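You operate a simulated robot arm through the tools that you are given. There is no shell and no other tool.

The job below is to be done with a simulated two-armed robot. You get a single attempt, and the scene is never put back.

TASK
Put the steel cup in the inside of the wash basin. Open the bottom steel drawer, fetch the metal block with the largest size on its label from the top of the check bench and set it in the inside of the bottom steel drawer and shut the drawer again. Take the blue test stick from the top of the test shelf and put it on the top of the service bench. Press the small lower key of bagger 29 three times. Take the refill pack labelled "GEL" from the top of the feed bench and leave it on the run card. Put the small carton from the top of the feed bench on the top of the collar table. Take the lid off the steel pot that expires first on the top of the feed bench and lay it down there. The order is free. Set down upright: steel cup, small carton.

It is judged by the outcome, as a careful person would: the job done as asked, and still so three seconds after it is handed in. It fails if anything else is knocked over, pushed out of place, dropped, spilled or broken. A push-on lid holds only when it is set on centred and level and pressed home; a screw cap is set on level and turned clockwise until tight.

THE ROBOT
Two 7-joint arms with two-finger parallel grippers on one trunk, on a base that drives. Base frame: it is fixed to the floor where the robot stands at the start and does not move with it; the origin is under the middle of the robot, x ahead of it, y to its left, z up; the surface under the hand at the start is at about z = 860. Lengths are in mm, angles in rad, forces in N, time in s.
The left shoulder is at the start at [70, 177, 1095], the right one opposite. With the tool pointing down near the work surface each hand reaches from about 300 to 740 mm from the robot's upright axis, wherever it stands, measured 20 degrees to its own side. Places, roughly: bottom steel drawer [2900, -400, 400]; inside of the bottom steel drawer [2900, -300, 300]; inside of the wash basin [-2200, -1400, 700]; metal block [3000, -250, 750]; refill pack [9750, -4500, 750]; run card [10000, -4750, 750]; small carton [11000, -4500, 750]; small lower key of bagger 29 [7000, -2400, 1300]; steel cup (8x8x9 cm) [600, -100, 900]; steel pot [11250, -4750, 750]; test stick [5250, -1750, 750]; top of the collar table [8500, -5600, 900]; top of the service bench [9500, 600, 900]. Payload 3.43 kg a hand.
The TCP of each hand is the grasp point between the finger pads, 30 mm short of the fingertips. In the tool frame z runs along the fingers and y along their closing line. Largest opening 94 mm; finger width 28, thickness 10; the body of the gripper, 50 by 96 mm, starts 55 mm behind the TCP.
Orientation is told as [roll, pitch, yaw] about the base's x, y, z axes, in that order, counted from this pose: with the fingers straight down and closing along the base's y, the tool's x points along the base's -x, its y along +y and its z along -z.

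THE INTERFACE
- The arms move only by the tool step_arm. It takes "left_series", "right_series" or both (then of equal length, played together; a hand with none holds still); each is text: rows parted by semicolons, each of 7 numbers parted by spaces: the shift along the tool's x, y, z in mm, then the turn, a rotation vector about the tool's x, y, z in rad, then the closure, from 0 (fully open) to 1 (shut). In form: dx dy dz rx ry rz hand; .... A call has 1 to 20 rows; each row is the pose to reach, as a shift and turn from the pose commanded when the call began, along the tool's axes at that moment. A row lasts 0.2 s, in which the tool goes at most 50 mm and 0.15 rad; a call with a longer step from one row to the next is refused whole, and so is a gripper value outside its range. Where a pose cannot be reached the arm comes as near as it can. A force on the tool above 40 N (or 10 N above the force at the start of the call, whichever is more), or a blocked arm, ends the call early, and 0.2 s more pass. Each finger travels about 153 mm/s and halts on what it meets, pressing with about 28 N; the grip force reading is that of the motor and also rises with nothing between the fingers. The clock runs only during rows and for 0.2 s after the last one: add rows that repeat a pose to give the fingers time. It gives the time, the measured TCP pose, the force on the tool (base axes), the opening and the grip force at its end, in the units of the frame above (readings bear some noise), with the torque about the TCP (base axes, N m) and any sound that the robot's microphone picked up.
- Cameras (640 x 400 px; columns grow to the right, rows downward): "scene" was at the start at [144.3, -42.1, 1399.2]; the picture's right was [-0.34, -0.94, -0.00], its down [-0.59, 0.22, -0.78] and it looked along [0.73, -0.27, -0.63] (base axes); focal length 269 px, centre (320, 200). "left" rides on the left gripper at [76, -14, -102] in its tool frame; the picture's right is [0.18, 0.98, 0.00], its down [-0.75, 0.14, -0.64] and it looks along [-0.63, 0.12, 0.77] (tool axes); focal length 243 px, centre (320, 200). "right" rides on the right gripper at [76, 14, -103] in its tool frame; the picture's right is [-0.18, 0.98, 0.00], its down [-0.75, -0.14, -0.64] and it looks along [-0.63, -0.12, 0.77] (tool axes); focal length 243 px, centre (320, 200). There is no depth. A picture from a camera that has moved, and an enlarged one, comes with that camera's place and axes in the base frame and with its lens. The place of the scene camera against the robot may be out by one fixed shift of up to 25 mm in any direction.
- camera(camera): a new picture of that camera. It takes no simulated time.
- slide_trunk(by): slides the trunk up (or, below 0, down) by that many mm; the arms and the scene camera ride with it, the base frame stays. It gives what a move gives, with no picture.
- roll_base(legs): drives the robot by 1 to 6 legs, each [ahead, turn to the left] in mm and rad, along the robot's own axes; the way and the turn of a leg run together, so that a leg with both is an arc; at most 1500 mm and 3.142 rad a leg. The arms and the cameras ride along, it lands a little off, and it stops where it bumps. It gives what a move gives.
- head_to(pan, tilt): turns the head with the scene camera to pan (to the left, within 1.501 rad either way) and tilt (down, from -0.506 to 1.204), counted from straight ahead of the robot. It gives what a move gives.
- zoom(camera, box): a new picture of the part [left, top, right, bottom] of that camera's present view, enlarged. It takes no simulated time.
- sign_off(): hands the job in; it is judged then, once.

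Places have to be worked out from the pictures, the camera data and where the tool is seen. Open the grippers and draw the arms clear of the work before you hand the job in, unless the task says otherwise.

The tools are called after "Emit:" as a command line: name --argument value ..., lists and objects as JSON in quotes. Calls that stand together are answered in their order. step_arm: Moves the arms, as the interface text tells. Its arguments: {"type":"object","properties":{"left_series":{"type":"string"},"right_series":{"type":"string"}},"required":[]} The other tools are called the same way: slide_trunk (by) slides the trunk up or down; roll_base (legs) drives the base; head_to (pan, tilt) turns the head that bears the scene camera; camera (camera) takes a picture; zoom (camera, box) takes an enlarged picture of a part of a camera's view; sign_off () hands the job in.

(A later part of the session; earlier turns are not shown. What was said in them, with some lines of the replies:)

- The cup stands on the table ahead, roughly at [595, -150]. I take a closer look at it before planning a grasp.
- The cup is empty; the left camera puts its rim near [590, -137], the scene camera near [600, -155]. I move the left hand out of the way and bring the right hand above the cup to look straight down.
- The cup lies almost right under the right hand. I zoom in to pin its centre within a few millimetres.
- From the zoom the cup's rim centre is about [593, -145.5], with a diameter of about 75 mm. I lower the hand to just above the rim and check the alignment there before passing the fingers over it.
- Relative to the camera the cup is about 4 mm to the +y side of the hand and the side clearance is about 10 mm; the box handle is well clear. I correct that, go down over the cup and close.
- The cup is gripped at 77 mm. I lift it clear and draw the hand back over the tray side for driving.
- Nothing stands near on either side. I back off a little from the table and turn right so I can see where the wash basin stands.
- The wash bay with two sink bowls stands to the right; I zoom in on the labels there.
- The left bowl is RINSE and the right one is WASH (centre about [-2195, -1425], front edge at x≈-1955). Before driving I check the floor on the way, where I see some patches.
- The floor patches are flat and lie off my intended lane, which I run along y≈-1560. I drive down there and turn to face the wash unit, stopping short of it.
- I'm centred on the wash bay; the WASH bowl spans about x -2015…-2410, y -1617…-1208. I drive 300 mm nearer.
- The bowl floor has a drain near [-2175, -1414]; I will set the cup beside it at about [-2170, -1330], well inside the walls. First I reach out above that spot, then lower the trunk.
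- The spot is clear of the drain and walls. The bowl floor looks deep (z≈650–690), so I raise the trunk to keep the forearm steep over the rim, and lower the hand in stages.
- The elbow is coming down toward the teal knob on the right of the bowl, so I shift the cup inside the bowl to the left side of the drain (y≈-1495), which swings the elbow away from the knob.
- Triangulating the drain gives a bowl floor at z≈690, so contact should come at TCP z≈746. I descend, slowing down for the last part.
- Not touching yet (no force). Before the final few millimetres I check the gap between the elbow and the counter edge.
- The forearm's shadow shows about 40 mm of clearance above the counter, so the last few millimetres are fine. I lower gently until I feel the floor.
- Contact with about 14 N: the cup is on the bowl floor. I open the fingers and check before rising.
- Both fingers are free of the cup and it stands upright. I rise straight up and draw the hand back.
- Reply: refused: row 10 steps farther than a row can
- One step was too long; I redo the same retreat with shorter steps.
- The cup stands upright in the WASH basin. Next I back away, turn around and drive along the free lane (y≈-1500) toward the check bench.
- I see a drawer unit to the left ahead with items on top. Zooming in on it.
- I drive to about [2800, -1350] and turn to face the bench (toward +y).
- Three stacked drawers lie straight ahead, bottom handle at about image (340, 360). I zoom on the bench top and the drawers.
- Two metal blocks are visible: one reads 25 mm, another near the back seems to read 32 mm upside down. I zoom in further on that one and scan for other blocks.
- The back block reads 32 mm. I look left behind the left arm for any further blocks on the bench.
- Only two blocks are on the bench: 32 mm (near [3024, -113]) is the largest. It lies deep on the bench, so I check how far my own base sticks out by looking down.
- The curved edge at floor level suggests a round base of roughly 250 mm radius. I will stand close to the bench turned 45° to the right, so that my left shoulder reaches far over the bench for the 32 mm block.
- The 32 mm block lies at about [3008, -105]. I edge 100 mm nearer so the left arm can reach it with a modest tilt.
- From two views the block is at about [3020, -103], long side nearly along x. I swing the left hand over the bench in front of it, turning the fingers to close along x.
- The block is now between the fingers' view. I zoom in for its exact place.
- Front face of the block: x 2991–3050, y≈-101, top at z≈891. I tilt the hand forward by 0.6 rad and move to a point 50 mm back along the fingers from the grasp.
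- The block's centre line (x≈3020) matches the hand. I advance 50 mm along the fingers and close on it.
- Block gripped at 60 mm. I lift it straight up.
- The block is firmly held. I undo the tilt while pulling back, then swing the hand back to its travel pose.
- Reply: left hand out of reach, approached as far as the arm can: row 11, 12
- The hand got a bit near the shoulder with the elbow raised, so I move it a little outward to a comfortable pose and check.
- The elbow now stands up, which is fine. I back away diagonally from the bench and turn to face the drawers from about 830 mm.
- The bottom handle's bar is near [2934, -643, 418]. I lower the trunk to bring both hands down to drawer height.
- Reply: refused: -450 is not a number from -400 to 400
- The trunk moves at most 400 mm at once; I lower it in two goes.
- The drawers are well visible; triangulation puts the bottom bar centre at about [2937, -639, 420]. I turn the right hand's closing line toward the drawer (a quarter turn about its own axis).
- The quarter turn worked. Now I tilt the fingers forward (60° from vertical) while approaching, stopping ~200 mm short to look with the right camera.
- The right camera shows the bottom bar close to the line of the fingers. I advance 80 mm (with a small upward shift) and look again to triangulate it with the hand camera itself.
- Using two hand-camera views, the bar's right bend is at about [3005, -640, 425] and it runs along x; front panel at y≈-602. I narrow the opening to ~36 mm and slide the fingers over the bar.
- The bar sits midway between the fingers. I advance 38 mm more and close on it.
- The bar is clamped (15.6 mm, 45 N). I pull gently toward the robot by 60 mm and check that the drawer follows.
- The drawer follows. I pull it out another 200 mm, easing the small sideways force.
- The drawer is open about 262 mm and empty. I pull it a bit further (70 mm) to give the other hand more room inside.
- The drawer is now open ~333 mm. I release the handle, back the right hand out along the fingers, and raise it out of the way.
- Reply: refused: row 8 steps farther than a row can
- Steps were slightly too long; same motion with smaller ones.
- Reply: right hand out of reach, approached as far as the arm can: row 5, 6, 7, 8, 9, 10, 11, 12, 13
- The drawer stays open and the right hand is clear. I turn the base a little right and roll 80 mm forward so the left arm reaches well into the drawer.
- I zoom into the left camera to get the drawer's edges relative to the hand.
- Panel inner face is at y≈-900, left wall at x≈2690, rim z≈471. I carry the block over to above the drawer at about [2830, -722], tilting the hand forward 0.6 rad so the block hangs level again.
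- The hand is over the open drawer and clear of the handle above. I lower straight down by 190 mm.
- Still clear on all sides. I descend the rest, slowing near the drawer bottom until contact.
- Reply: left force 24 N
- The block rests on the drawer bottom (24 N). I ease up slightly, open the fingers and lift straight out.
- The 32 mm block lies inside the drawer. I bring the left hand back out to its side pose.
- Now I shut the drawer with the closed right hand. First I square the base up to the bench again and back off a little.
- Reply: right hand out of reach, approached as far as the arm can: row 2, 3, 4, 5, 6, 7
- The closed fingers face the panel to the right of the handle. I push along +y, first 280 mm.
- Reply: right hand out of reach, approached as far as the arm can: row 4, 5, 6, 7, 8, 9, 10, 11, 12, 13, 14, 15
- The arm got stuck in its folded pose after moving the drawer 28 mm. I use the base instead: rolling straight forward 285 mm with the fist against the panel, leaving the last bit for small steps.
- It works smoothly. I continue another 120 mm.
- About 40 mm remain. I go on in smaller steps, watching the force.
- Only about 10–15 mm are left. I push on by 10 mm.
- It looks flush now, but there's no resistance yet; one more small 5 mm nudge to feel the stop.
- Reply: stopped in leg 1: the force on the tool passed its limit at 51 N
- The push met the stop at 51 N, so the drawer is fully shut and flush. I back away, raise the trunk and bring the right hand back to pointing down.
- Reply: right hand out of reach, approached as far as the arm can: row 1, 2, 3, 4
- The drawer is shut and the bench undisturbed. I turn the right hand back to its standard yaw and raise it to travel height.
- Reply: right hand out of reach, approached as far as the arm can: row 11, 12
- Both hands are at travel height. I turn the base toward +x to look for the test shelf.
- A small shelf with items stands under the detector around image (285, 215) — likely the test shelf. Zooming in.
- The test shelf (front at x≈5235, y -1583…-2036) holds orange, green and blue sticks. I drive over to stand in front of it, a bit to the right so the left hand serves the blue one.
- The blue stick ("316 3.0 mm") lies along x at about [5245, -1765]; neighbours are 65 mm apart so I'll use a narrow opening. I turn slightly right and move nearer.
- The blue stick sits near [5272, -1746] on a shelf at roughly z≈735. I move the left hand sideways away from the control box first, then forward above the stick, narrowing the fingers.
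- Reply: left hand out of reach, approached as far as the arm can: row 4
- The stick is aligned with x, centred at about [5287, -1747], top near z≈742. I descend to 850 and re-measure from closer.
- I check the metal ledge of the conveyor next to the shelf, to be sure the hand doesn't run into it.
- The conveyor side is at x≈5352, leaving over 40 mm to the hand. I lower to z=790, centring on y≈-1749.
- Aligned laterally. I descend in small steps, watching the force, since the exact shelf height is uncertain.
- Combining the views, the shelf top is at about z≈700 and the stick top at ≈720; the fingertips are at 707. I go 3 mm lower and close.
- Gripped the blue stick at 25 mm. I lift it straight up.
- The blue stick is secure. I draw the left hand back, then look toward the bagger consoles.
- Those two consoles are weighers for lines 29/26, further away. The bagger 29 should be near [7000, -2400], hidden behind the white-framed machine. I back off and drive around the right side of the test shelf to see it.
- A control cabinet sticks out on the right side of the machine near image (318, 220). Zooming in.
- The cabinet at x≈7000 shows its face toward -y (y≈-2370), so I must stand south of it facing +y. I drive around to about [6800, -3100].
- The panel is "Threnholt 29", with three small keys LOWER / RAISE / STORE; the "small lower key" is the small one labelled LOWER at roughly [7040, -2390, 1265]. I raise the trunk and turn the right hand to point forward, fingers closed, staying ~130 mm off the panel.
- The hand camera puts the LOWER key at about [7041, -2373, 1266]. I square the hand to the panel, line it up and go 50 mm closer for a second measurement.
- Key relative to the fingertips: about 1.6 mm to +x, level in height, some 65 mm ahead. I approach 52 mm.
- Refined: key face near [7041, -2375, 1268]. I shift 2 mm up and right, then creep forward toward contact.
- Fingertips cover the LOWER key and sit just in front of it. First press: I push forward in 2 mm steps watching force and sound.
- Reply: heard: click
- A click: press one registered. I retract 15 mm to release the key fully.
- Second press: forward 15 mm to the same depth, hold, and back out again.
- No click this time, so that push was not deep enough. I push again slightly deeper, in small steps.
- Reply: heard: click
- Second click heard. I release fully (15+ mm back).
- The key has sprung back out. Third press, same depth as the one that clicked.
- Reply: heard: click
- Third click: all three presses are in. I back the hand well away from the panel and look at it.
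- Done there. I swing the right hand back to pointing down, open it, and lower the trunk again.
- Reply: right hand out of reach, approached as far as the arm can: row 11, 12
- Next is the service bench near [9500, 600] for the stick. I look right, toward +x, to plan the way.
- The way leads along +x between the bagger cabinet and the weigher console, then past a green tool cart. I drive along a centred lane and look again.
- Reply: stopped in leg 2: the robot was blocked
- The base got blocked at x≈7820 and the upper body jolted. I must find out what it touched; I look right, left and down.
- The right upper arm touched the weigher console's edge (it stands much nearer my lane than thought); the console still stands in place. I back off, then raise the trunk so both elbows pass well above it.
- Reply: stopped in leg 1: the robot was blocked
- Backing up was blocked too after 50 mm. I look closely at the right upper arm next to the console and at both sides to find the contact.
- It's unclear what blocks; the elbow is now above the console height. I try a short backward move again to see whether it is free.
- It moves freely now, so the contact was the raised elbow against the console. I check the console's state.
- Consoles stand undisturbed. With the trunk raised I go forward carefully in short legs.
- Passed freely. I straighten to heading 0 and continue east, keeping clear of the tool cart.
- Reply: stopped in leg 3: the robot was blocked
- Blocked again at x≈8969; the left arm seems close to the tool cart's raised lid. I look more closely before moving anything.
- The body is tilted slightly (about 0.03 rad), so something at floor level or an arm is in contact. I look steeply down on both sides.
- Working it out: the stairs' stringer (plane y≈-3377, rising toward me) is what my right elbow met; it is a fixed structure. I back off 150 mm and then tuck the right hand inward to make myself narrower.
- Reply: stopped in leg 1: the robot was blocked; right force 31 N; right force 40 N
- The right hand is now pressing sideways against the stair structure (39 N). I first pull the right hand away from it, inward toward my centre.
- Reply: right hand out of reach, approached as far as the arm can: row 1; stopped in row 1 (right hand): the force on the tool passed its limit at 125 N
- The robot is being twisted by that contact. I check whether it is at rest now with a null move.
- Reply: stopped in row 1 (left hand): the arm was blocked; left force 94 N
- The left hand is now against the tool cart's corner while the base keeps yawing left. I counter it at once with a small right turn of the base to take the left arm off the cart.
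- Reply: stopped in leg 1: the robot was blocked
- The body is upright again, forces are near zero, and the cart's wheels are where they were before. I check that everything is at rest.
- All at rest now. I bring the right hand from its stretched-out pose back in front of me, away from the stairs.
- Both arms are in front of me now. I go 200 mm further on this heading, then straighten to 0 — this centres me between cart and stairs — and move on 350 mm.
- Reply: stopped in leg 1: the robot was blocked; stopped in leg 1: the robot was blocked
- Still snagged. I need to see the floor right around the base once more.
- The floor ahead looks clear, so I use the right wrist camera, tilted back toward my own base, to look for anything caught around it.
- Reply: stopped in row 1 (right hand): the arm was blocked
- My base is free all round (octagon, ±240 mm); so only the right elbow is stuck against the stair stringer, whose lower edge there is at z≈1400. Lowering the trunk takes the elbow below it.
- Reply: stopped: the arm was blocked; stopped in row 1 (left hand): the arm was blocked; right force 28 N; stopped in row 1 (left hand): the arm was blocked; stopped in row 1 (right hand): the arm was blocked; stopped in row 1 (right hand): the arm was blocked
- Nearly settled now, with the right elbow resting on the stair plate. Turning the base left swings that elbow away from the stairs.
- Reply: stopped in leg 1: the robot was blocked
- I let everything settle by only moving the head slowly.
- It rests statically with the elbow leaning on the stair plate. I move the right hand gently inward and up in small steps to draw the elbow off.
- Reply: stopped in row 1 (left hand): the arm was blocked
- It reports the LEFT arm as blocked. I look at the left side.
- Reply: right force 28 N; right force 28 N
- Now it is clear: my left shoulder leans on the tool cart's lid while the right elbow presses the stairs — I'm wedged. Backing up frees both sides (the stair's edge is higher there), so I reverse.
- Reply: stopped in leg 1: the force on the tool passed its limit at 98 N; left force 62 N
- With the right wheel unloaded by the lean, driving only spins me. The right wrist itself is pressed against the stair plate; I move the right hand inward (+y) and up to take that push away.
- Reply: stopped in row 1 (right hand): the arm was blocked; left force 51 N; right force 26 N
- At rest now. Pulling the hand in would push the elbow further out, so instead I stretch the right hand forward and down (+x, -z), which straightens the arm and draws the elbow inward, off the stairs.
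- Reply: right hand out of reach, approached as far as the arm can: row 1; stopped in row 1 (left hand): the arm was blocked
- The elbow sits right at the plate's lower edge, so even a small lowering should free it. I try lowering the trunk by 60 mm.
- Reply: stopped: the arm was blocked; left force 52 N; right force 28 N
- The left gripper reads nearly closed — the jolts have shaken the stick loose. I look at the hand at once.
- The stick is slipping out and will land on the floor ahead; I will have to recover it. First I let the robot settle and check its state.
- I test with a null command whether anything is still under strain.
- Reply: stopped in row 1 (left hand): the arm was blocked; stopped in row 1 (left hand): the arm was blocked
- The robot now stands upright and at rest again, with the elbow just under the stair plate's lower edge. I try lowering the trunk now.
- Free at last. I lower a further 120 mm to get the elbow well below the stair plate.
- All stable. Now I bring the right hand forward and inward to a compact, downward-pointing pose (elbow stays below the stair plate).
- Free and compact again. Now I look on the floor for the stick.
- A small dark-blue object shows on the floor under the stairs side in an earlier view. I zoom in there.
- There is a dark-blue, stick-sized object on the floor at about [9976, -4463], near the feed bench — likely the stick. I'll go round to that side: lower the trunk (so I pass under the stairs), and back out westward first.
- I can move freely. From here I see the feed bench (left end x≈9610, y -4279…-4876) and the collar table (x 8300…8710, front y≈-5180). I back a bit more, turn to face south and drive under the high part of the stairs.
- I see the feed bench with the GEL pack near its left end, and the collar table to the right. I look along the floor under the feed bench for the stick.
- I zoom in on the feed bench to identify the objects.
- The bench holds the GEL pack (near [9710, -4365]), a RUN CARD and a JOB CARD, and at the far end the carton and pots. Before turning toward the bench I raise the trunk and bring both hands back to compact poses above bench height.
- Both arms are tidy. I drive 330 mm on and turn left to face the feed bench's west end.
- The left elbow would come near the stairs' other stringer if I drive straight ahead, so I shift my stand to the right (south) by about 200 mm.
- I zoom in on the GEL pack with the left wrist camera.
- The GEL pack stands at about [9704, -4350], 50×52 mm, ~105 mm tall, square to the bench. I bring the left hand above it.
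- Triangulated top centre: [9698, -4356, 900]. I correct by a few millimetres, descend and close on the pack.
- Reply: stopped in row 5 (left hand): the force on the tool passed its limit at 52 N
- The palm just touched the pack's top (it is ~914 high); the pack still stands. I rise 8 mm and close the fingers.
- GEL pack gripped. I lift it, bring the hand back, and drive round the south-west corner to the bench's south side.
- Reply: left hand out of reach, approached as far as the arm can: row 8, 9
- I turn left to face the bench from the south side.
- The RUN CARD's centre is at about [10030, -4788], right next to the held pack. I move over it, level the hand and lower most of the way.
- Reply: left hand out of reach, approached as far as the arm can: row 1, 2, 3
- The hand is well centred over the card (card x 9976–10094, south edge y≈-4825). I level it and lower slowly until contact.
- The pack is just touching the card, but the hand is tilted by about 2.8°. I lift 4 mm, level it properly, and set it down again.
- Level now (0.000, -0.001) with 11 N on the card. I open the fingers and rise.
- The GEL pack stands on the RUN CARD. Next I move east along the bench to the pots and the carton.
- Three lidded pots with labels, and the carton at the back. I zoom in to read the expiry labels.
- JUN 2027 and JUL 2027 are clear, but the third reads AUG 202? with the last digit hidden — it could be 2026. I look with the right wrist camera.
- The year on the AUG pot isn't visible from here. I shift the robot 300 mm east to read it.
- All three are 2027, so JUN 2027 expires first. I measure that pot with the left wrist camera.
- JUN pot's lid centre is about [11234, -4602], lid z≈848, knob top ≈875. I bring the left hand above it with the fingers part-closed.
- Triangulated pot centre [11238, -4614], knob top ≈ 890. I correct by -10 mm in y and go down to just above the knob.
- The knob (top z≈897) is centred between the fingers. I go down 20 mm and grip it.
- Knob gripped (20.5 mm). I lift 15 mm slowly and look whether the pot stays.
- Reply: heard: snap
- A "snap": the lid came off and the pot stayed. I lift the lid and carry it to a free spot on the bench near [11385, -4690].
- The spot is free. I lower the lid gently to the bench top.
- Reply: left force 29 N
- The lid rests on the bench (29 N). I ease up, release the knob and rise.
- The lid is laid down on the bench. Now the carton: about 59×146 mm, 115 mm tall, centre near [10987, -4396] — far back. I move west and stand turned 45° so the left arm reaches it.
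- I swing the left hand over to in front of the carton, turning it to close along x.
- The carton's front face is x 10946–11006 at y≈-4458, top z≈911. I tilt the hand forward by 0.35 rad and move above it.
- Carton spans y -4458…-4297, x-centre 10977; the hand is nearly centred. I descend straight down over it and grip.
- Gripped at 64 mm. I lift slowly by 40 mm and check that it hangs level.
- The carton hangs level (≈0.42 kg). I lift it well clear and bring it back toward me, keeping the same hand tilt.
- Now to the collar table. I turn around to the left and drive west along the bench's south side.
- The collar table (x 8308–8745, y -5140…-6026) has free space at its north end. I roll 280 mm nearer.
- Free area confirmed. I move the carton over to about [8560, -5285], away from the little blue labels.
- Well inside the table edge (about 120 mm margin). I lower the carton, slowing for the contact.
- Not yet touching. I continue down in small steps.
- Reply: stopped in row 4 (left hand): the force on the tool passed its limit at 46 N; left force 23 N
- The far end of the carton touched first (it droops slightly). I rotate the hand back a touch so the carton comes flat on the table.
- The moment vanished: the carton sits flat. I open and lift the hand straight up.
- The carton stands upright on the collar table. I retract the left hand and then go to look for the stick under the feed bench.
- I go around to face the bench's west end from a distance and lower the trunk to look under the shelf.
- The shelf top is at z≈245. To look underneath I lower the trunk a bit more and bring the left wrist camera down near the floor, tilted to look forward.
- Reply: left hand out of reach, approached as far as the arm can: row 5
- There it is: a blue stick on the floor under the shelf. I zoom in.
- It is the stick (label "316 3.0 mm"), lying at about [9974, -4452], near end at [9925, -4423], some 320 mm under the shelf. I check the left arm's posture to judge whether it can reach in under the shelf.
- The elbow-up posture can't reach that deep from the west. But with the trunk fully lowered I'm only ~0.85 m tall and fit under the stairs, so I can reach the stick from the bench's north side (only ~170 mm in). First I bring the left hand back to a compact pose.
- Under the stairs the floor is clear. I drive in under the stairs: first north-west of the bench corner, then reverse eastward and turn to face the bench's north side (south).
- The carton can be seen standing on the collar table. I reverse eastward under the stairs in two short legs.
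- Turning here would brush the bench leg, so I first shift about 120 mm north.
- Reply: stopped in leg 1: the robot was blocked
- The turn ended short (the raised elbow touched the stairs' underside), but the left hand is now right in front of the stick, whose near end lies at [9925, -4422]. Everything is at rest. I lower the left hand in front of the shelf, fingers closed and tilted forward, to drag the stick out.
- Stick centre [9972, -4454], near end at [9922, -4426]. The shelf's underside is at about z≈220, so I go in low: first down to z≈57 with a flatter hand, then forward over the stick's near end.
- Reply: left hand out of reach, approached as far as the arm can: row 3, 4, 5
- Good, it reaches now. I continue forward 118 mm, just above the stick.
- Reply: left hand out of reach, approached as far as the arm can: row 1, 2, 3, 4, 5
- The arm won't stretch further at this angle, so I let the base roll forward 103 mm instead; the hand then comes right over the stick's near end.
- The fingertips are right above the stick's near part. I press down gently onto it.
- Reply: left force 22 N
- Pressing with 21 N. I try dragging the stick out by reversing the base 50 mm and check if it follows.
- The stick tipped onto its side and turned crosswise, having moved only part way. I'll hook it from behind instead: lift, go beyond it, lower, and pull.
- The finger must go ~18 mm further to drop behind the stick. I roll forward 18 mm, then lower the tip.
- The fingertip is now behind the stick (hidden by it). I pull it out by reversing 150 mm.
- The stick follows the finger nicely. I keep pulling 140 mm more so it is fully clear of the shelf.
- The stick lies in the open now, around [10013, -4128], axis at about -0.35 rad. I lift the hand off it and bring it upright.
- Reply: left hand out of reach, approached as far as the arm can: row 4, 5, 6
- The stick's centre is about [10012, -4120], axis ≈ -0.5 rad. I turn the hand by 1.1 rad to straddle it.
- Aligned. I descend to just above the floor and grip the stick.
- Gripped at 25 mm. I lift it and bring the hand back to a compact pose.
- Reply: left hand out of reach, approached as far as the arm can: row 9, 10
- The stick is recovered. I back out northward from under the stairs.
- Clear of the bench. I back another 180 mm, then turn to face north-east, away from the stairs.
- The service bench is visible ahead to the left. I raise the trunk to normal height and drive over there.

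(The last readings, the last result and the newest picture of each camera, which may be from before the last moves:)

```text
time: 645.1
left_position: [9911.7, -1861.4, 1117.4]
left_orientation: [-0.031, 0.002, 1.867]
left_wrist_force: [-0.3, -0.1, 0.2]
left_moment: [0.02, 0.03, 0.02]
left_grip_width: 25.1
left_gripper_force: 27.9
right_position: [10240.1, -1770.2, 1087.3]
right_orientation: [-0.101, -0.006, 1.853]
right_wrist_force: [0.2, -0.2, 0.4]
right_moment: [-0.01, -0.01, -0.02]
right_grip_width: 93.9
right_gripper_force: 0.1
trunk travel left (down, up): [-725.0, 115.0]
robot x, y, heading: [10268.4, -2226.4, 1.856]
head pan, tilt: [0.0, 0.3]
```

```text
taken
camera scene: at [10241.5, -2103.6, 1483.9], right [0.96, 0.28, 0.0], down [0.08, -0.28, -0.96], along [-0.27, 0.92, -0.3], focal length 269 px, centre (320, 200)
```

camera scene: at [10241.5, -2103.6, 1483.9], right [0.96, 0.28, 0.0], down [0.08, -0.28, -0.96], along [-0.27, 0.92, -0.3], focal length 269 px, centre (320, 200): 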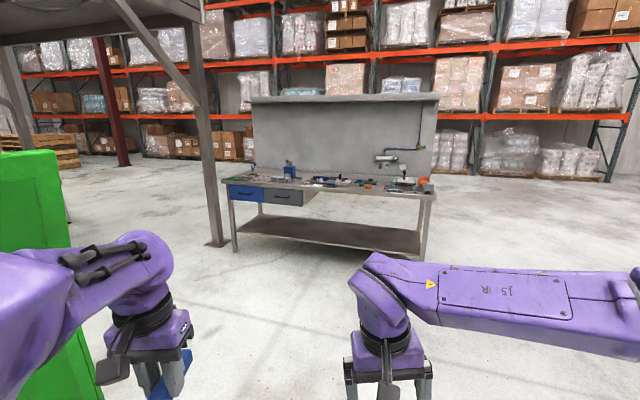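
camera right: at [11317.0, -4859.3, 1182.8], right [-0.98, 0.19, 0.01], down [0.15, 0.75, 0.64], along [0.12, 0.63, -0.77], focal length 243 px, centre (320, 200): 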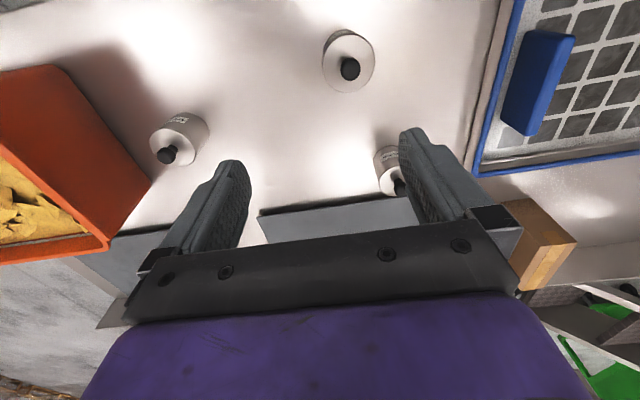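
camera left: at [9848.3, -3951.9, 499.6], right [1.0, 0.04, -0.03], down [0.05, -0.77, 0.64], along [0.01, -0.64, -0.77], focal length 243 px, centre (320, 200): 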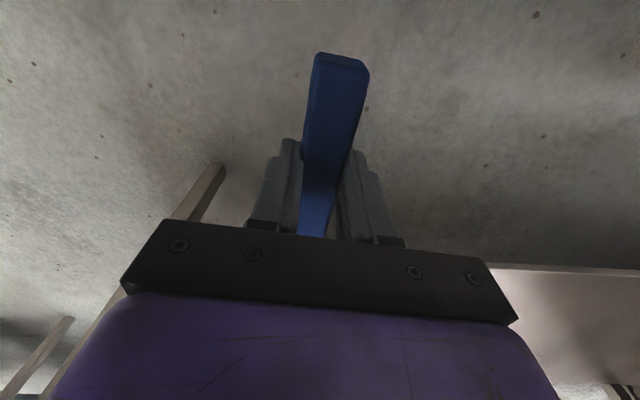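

Emit:
zoom --camera "scene" --box '[200, 140, 460, 290]'

Emit:
roll_base --legs '[[900, 0], [700, 0]]'

Emit:
head_to --pan -0.15 --tilt 0.5

Emit:
camera --camera "scene"

```text
2.46 times, centred on (330, 215) of scene
camera zoom: at [10241.5, -2103.6, 1483.9], right [0.96, 0.28, 0.0], down [0.08, -0.28, -0.96], along [-0.27, 0.92, -0.3], focal length 663 px, centre (295, 163)
```

zoom: 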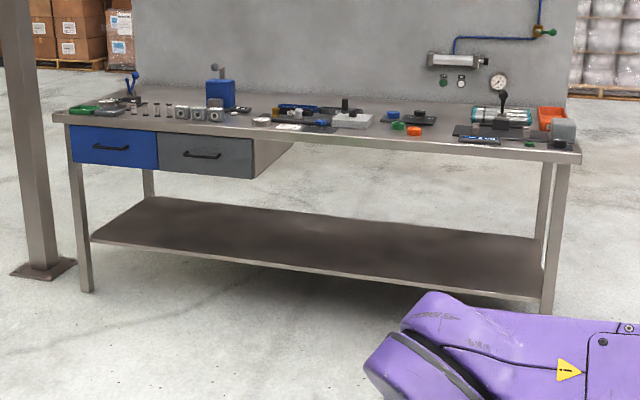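

```text
time: 653.3
left_position: [9437.0, -327.1, 1116.9]
left_orientation: [-0.031, 0.003, 1.887]
left_wrist_force: [0.0, -0.2, -0.3]
left_moment: [-0.01, 0.0, 0.01]
left_grip_width: 25.0
left_gripper_force: 28.2
right_position: [9761.8, -227.3, 1088.0]
right_orientation: [-0.101, -0.006, 1.875]
right_wrist_force: [0.3, 0.9, 0.8]
right_moment: [0.04, -0.01, 0.0]
right_grip_width: 94.0
right_gripper_force: 0.2
trunk travel left (down, up): [-725.0, 115.0]
robot x, y, heading: [9799.1, -685.4, 1.872]
head pan, tilt: [0.0, 0.3]
```

```text
time: 654.0
left_position: [9437.2, -325.6, 1116.4]
left_orientation: [-0.031, 0.001, 1.887]
left_wrist_force: [-0.1, -0.2, -0.6]
left_moment: [-0.05, 0.01, -0.05]
left_grip_width: 24.9
left_gripper_force: 27.9
right_position: [9762.9, -225.7, 1087.0]
right_orientation: [-0.102, -0.004, 1.876]
right_wrist_force: [0.0, 0.9, 0.4]
right_moment: [-0.02, -0.01, 0.02]
right_grip_width: 94.2
right_gripper_force: 0.1
trunk travel left (down, up): [-725.0, 115.0]
robot x, y, heading: [9798.8, -687.3, 1.875]
head pan, tilt: [-0.15, 0.499]
```

```text
taken
camera scene: at [9783.5, -559.6, 1465.5], right [0.99, 0.16, 0.0], down [0.07, -0.47, -0.88], along [-0.14, 0.87, -0.48], focal length 269 px, centre (320, 200)
```

scene: 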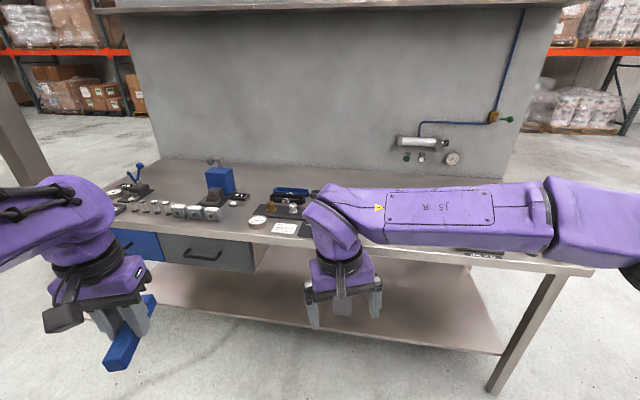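

The bench front edge is at y≈246, top z≈836. I square up and roll closer to find a free spot.

Emit:
roll_base --legs '[[0, -0.3], [430, 0]]'

Emit:
head_to --pan -0.1 --tilt 0.65

Emit:
camera --camera "scene"

Emit:
camera --camera "left"

```text
time: 657.6
left_position: [9551.1, 179.7, 1117.0]
left_orientation: [-0.032, 0.001, 1.592]
left_wrist_force: [0.0, -0.2, -0.4]
left_moment: [-0.01, -0.01, 0.0]
left_grip_width: 25.1
left_gripper_force: 27.9
right_position: [9890.9, 181.3, 1088.8]
right_orientation: [-0.102, -0.006, 1.582]
right_wrist_force: [-0.2, 0.3, -0.1]
right_moment: [-0.01, 0.01, 0.01]
right_grip_width: 94.1
right_gripper_force: 0.0
trunk travel left (down, up): [-725.0, 115.0]
robot x, y, heading: [9793.3, -264.4, 1.587]
head pan, tilt: [-0.15, 0.499]
```

```text
time: 658.3
left_position: [9551.4, 182.0, 1117.5]
left_orientation: [-0.031, 0.002, 1.594]
left_wrist_force: [0.7, 0.9, -0.7]
left_moment: [-0.01, -0.03, -0.03]
left_grip_width: 25.1
left_gripper_force: 27.5
right_position: [9890.5, 183.0, 1086.2]
right_orientation: [-0.102, -0.004, 1.582]
right_wrist_force: [-0.1, 0.1, 0.3]
right_moment: [-0.02, 0.0, -0.02]
right_grip_width: 94.1
right_gripper_force: 0.0
trunk travel left (down, up): [-725.0, 115.0]
robot x, y, heading: [9796.7, -268.4, 1.578]
head pan, tilt: [-0.099, 0.649]
```

```text
taken
camera scene: at [9815.3, -142.9, 1452.1], right [1.0, -0.09, 0.0], down [-0.05, -0.6, -0.8], along [0.07, 0.79, -0.6], focal length 269 px, centre (320, 200)
```

scene: 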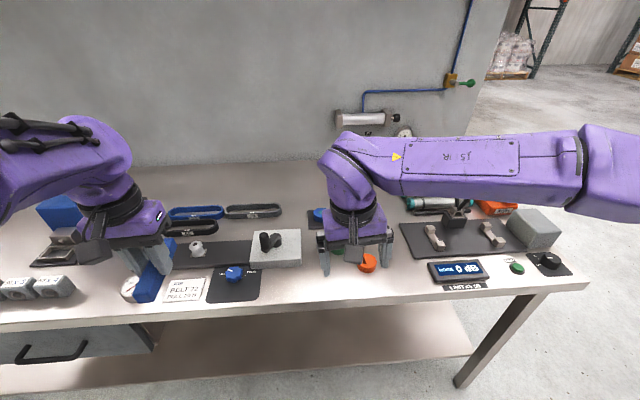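

```text
taken
camera left: at [9564.5, 106.8, 1219.8], right [-0.98, -0.21, -0.03], down [-0.18, 0.75, 0.64], along [-0.11, 0.63, -0.77], focal length 243 px, centre (320, 200)
```

left: 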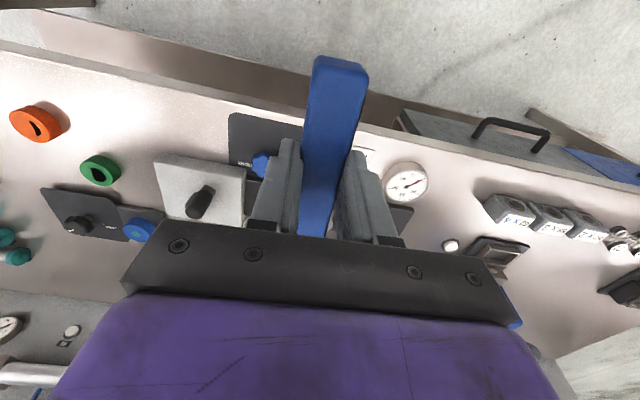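

The front strip around [9862, 318] is free for the stick. I shift the base 260 mm to the right so the left hand gets there comfortably.

Emit:
roll_base --legs '[[-100, 0], [0, -1.57], [260, 0], [0, 1.56], [100, 0]]'

Emit:
camera --camera "scene"

Emit:
camera --camera "left"

```text
time: 669.3
left_position: [9801.0, 184.4, 1116.9]
left_orientation: [-0.031, 0.0, 1.616]
left_wrist_force: [-1.1, -0.5, -0.5]
left_moment: [0.0, -0.03, 0.03]
left_grip_width: 25.0
left_gripper_force: 27.5
right_position: [10140.2, 192.8, 1087.5]
right_orientation: [-0.102, -0.005, 1.606]
right_wrist_force: [0.7, 0.3, 0.3]
right_moment: [0.01, -0.01, -0.05]
right_grip_width: 94.2
right_gripper_force: 0.1
trunk travel left (down, up): [-725.0, 115.0]
robot x, y, heading: [10054.7, -258.1, 1.603]
head pan, tilt: [-0.099, 0.649]
```

```text
taken
camera scene: at [10072.1, -135.3, 1452.2], right [1.0, -0.07, 0.0], down [-0.04, -0.6, -0.8], along [0.05, 0.8, -0.6], focal length 269 px, centre (320, 200)
```

scene: 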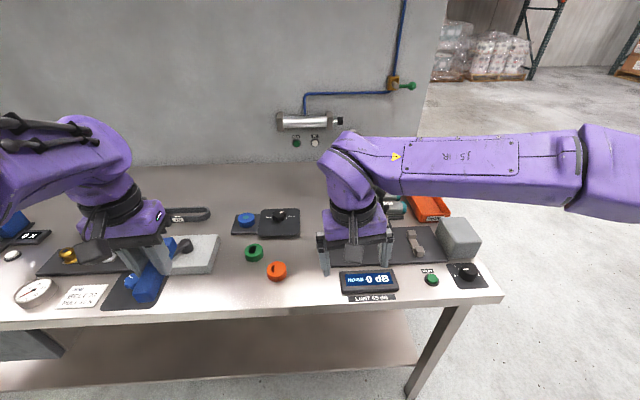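

```text
taken
camera left: at [9816.3, 109.6, 1220.3], right [-0.97, -0.23, -0.03], down [-0.2, 0.75, 0.64], along [-0.12, 0.63, -0.77], focal length 243 px, centre (320, 200)
```

left: 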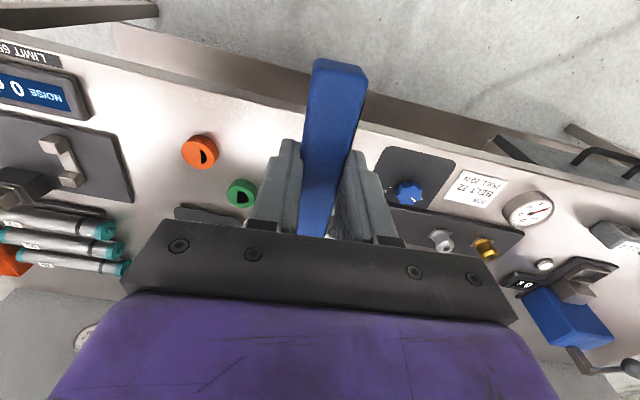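

I see the free area: x 9700–9950, y 255–370. I move above [9845, 312], turning the stick diagonally so it lies well inside the edge.

Emit:
step_arm --left_series "-21 -8 0 -0.005 0 0.133 1; -42 -17 0 -0.01 0 0.267 1; -63 -25 0 -0.016 0 0.4 1; -84 -33 0 -0.021 0 0.533 1; -105 -42 30 -0.026 0 0.667 1; -126 -50 70 -0.031 0 0.8 1; -126 -50 110 -0.031 0 0.8 1; -126 -50 150 -0.031 0 0.8 1; -126 -50 150 -0.031 0 0.8 1"

Emit:
camera --camera "left"

Emit:
camera --camera "scene"

```text
time: 671.3
left_position: [9851.1, 313.6, 969.8]
left_orientation: [0.005, -0.009, 0.814]
left_wrist_force: [0.3, 1.0, 0.1]
left_moment: [0.01, -0.01, -0.01]
left_grip_width: 25.0
left_gripper_force: 27.9
right_position: [10140.4, 193.0, 1086.3]
right_orientation: [-0.101, -0.004, 1.603]
right_wrist_force: [-0.7, -0.4, 0.3]
right_moment: [0.01, -0.01, 0.01]
right_grip_width: 93.9
right_gripper_force: 0.0
trunk travel left (down, up): [-725.0, 115.0]
robot x, y, heading: [10054.9, -255.6, 1.606]
head pan, tilt: [-0.099, 0.649]
```

```text
taken
camera left: at [9809.3, 247.3, 1071.2], right [-0.84, 0.54, 0.0], down [0.41, 0.64, 0.65], along [0.35, 0.55, -0.76], focal length 243 px, centre (320, 200)
```

left: 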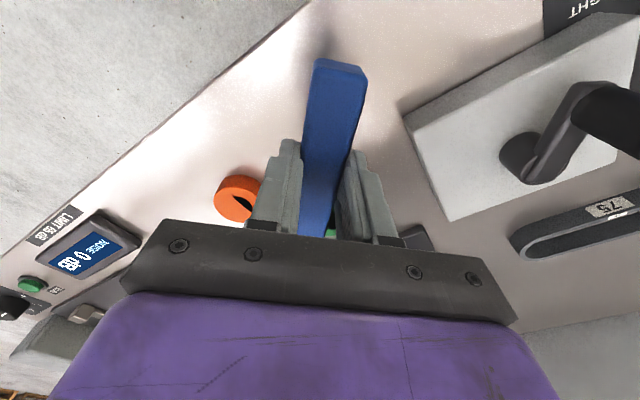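

```text
taken
camera scene: at [10072.6, -134.6, 1452.1], right [1.0, -0.07, 0.0], down [-0.04, -0.6, -0.8], along [0.05, 0.79, -0.6], focal length 269 px, centre (320, 200)
```

scene: 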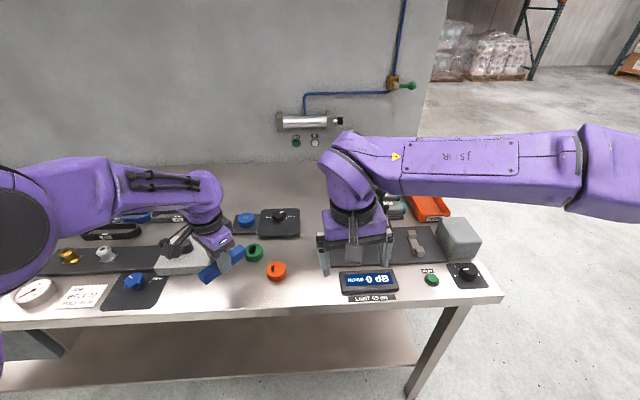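

The stick hangs over free bench surface, clear of the clamp block and knobs. I lower it to contact.

Emit:
step_arm --left_series "0 0 30 0 0 0 1; 0 0 60 0 0 0 1; 0 0 80 0 0 0 1; 0 0 86 0 0 0 1; 0 0 90 0 0 0 1; 0 0 93 0 0 0 1; 0 0 96 0 0 0 1; 0 0 96 0 0 0 1"

Emit:
camera --camera "left"

```text
time: 672.4
left_position: [9851.9, 315.4, 891.3]
left_orientation: [0.016, -0.018, 0.814]
left_wrist_force: [1.1, -7.4, 24.7]
left_moment: [-0.94, 0.22, 0.06]
left_grip_width: 25.1
left_gripper_force: 28.1
right_position: [10142.7, 190.8, 1088.6]
right_orientation: [-0.1, -0.006, 1.604]
right_wrist_force: [0.2, 0.7, 0.4]
right_moment: [-0.01, -0.03, -0.01]
right_grip_width: 93.9
right_gripper_force: 0.1
trunk travel left (down, up): [-725.0, 115.0]
robot x, y, heading: [10054.4, -259.7, 1.6]
head pan, tilt: [-0.099, 0.649]
stopped in row 5 (left hand): the force on the tool passed its limit at 43 N (the readings are from after the stop); the commanded pose is now the measured one
```

```text
taken
camera left: at [9810.1, 248.9, 991.8], right [-0.84, 0.54, 0.01], down [0.41, 0.63, 0.66], along [0.35, 0.56, -0.75], focal length 243 px, centre (320, 200)
```

left: 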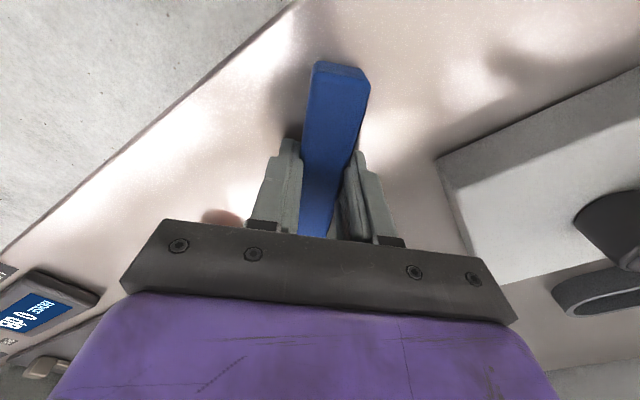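

Contact at TCP z≈891: the near end touched first since the hand is pitched by -0.018. I level the hand and set the stick down flat.

Emit:
step_arm --left_series "0 0 -2 0.008 0.009 0 1; 0 0 -2 0.016 0.02 0 1; 0 0 -1 0.016 0.02 0 1; 0 0 0 0.016 0.02 0 1; 0 0 0.5 0.016 0.02 0 1"

Emit:
zoom --camera "scene" --box '[150, 180, 310, 310]'

```text
time: 673.6
left_position: [9852.4, 315.6, 889.9]
left_orientation: [0.0, -0.001, 0.817]
left_wrist_force: [-2.9, 8.1, 35.6]
left_moment: [-0.1, 0.35, -0.02]
left_grip_width: 25.2
left_gripper_force: 27.8
right_position: [10142.6, 190.6, 1089.1]
right_orientation: [-0.099, -0.007, 1.605]
right_wrist_force: [-1.0, 0.7, -0.2]
right_moment: [0.0, 0.02, -0.01]
right_grip_width: 94.0
right_gripper_force: 0.0
trunk travel left (down, up): [-725.0, 115.0]
robot x, y, heading: [10054.2, -253.7, 1.601]
head pan, tilt: [-0.099, 0.649]
```

```text
3.08 times, centred on (230, 245) of scene
camera zoom: at [10074.0, -138.0, 1452.8], right [1.0, -0.07, 0.0], down [-0.04, -0.6, -0.8], along [0.05, 0.8, -0.6], focal length 829 px, centre (597, 62)
```

zoom: 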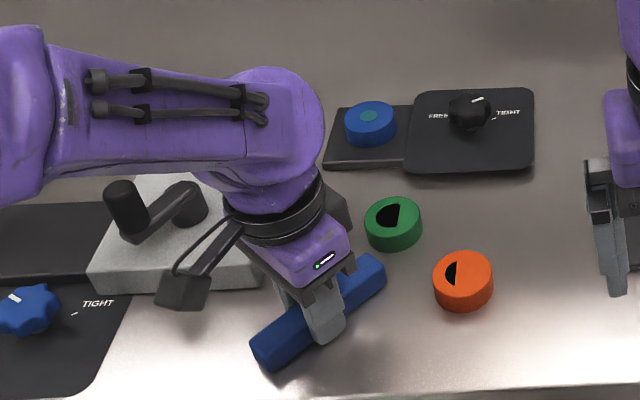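

Flat on the bench (moment ≈ 0). I ease off, open the fingers moderately and lift away.

Emit:
step_arm --left_series "0 0 -2.5 0 0 0 1; 0 0 -3 0 0 0 0.7; 0 0 -3 0 0 0 0.5; 0 0 -3 0 0 0 0.5; 0 0 -3 0 0 0 0.5; 0 0 -20 0 0 0 0.5; 0 0 -60 0 0 0 0.5; 0 0 -105 0 0 0 0.5; 0 0 -150 0 0 0 0.5; 0 0 -195 0 0 0 0.3; 0 0 -225 0 0 0 0; 0 0 -225 0 0 0 0"

Emit:
camera --camera "left"

Emit:
zoom --camera "scene" --box '[150, 180, 310, 310]'

```text
time: 676.2
left_position: [9850.4, 315.9, 1108.8]
left_orientation: [-0.004, 0.005, 0.815]
left_wrist_force: [-0.2, -0.2, 0.8]
left_moment: [-0.01, 0.01, 0.0]
left_grip_width: 94.1
left_gripper_force: 0.0
right_position: [10141.4, 193.7, 1087.5]
right_orientation: [-0.1, -0.003, 1.602]
right_wrist_force: [0.0, 0.2, -0.1]
right_moment: [-0.01, -0.02, -0.01]
right_grip_width: 94.0
right_gripper_force: 0.1
trunk travel left (down, up): [-725.0, 115.0]
robot x, y, heading: [10059.4, -254.4, 1.607]
head pan, tilt: [-0.099, 0.649]
```

```text
taken
camera left: at [9808.5, 253.0, 1212.7], right [-0.84, 0.54, 0.0], down [0.41, 0.65, 0.64], along [0.35, 0.53, -0.77], focal length 243 px, centre (320, 200)
```

left: 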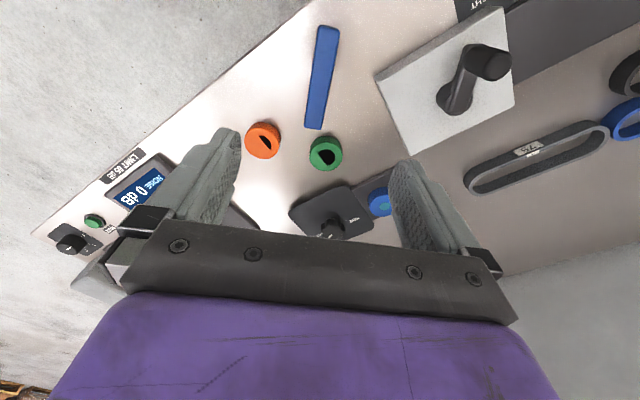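

```text
3.08 times, centred on (230, 245) of scene
camera zoom: at [10072.4, -134.0, 1452.1], right [1.0, -0.07, 0.0], down [-0.04, -0.6, -0.8], along [0.05, 0.79, -0.6], focal length 829 px, centre (597, 62)
```

zoom: 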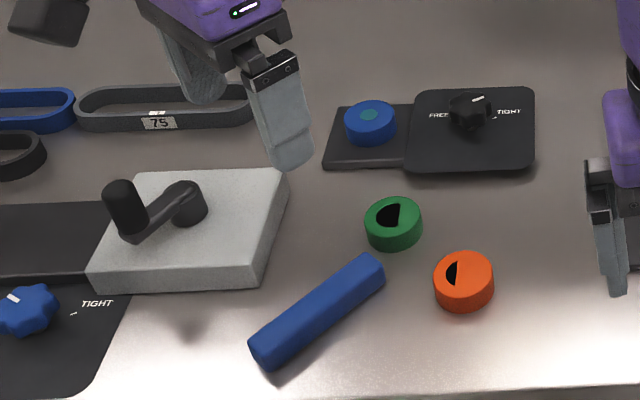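

The stick lies safely on the service bench, nothing else touched. I back away from the bench and look once more.

Emit:
roll_base --legs '[[-350, 0]]'

Emit:
camera --camera "scene"

Emit:
head_to --pan 1.45 --tilt 0.25

Emit:
camera --camera "scene"

```text
time: 678.5
left_position: [9861.0, -40.1, 1108.5]
left_orientation: [-0.005, 0.006, 0.819]
left_wrist_force: [0.7, 0.0, -0.6]
left_moment: [0.05, -0.01, -0.01]
left_grip_width: 94.0
left_gripper_force: 0.1
right_position: [10152.3, -162.2, 1087.4]
right_orientation: [-0.101, -0.005, 1.606]
right_wrist_force: [-0.2, -0.7, 0.2]
right_moment: [0.04, 0.0, 0.02]
right_grip_width: 94.1
right_gripper_force: 0.0
trunk travel left (down, up): [-725.0, 115.0]
robot x, y, heading: [10068.5, -615.3, 1.603]
head pan, tilt: [-0.099, 0.649]
```

```text
taken
camera scene: at [10084.7, -489.8, 1452.0], right [1.0, -0.06, 0.0], down [-0.04, -0.6, -0.8], along [0.05, 0.79, -0.61], focal length 269 px, centre (320, 200)
```

scene: 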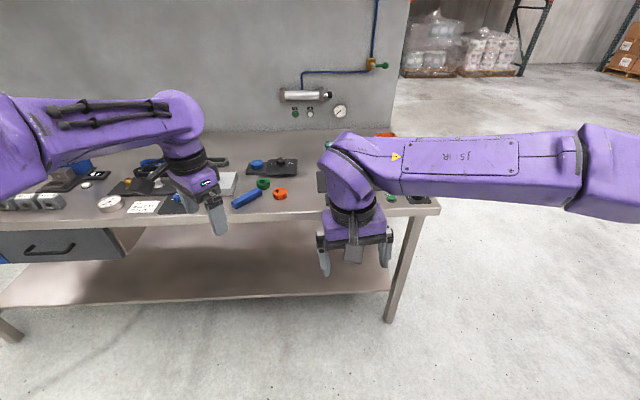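

```text
time: 680.1
left_position: [9861.0, -40.3, 1109.3]
left_orientation: [-0.005, 0.002, 0.821]
left_wrist_force: [0.4, 0.3, -0.7]
left_moment: [-0.01, -0.02, -0.01]
left_grip_width: 93.9
left_gripper_force: 0.0
right_position: [10151.3, -162.4, 1086.8]
right_orientation: [-0.101, -0.003, 1.606]
right_wrist_force: [0.0, -0.4, 0.8]
right_moment: [0.01, -0.02, -0.01]
right_grip_width: 93.9
right_gripper_force: 0.0
trunk travel left (down, up): [-725.0, 115.0]
robot x, y, heading: [10061.7, -617.4, 1.609]
head pan, tilt: [1.45, 0.25]
```

```text
taken
camera scene: at [9986.3, -569.3, 1488.6], right [0.08, 1.0, 0.0], down [0.25, -0.02, -0.97], along [-0.97, 0.08, -0.25], focal length 269 px, centre (320, 200)
```

scene: 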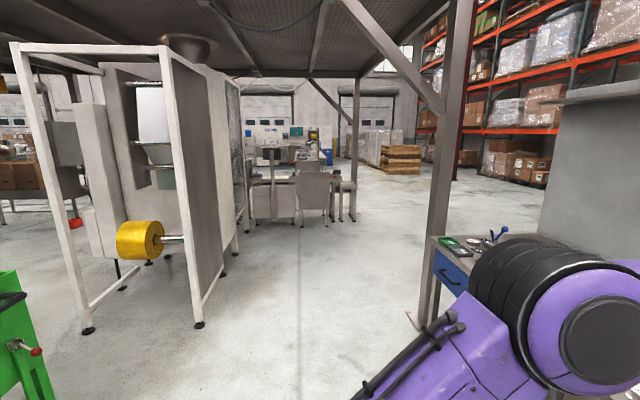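

Everything is in its place: cup in the wash basin, 32 mm block in the shut drawer, stick on the service bench, LOWER key clicked three times, GEL pack on the RUN CARD, carton upright on the collar table, and the JUN 2027 lid laid on the feed bench. Both grippers are open and the arms are clear, so I hand the job in.

Emit:
sign_off

```text
The job is handed in.
```

I finished and handed in all seven parts of the job, but the blue test stick was dropped on the way and I bumped into fixed equipment several times.

| Part | Where it ended up |
|---|---|
| Steel cup | Upright in the WASH basin, beside the drain |
| Metal block | The 32 mm block is inside the bottom steel drawer, which is shut until it met its stop |
| Blue test stick | On top of the service bench, lying flat near the front edge |
| Bagger 29 | Small LOWER key pressed three times, with a click heard each time; one further push gave no click, so I repeated it. The screen stayed dark throughout |
| Refill pack "GEL" | Standing on the run card on the feed bench |
| Small carton | Upright on the collar table |
| Steel pot lid | Lid taken off the JUN 2027 pot (the others read JUL and AUG 2027) and laid on the feed bench |

- **Dropped stick:** I got stuck in the gap between the tool cart and the stairs. The jolts knocked the stick out of the left hand and it slid under the feed bench. I picked it up from the floor; I saw no damage but did not examine it closely.
- **Bumped equipment:** The arms bumped or pressed against what I took to be a weigher console, the stairs and the tool cart, with up to 125 N on a hand. In later views all of them were still standing and the loose items on the cart were upright. The cart's position matched within the error of my measurements, but a shift of a few centimetres cannot be ruled out.

Both grippers are open and the arms are clear of the work.
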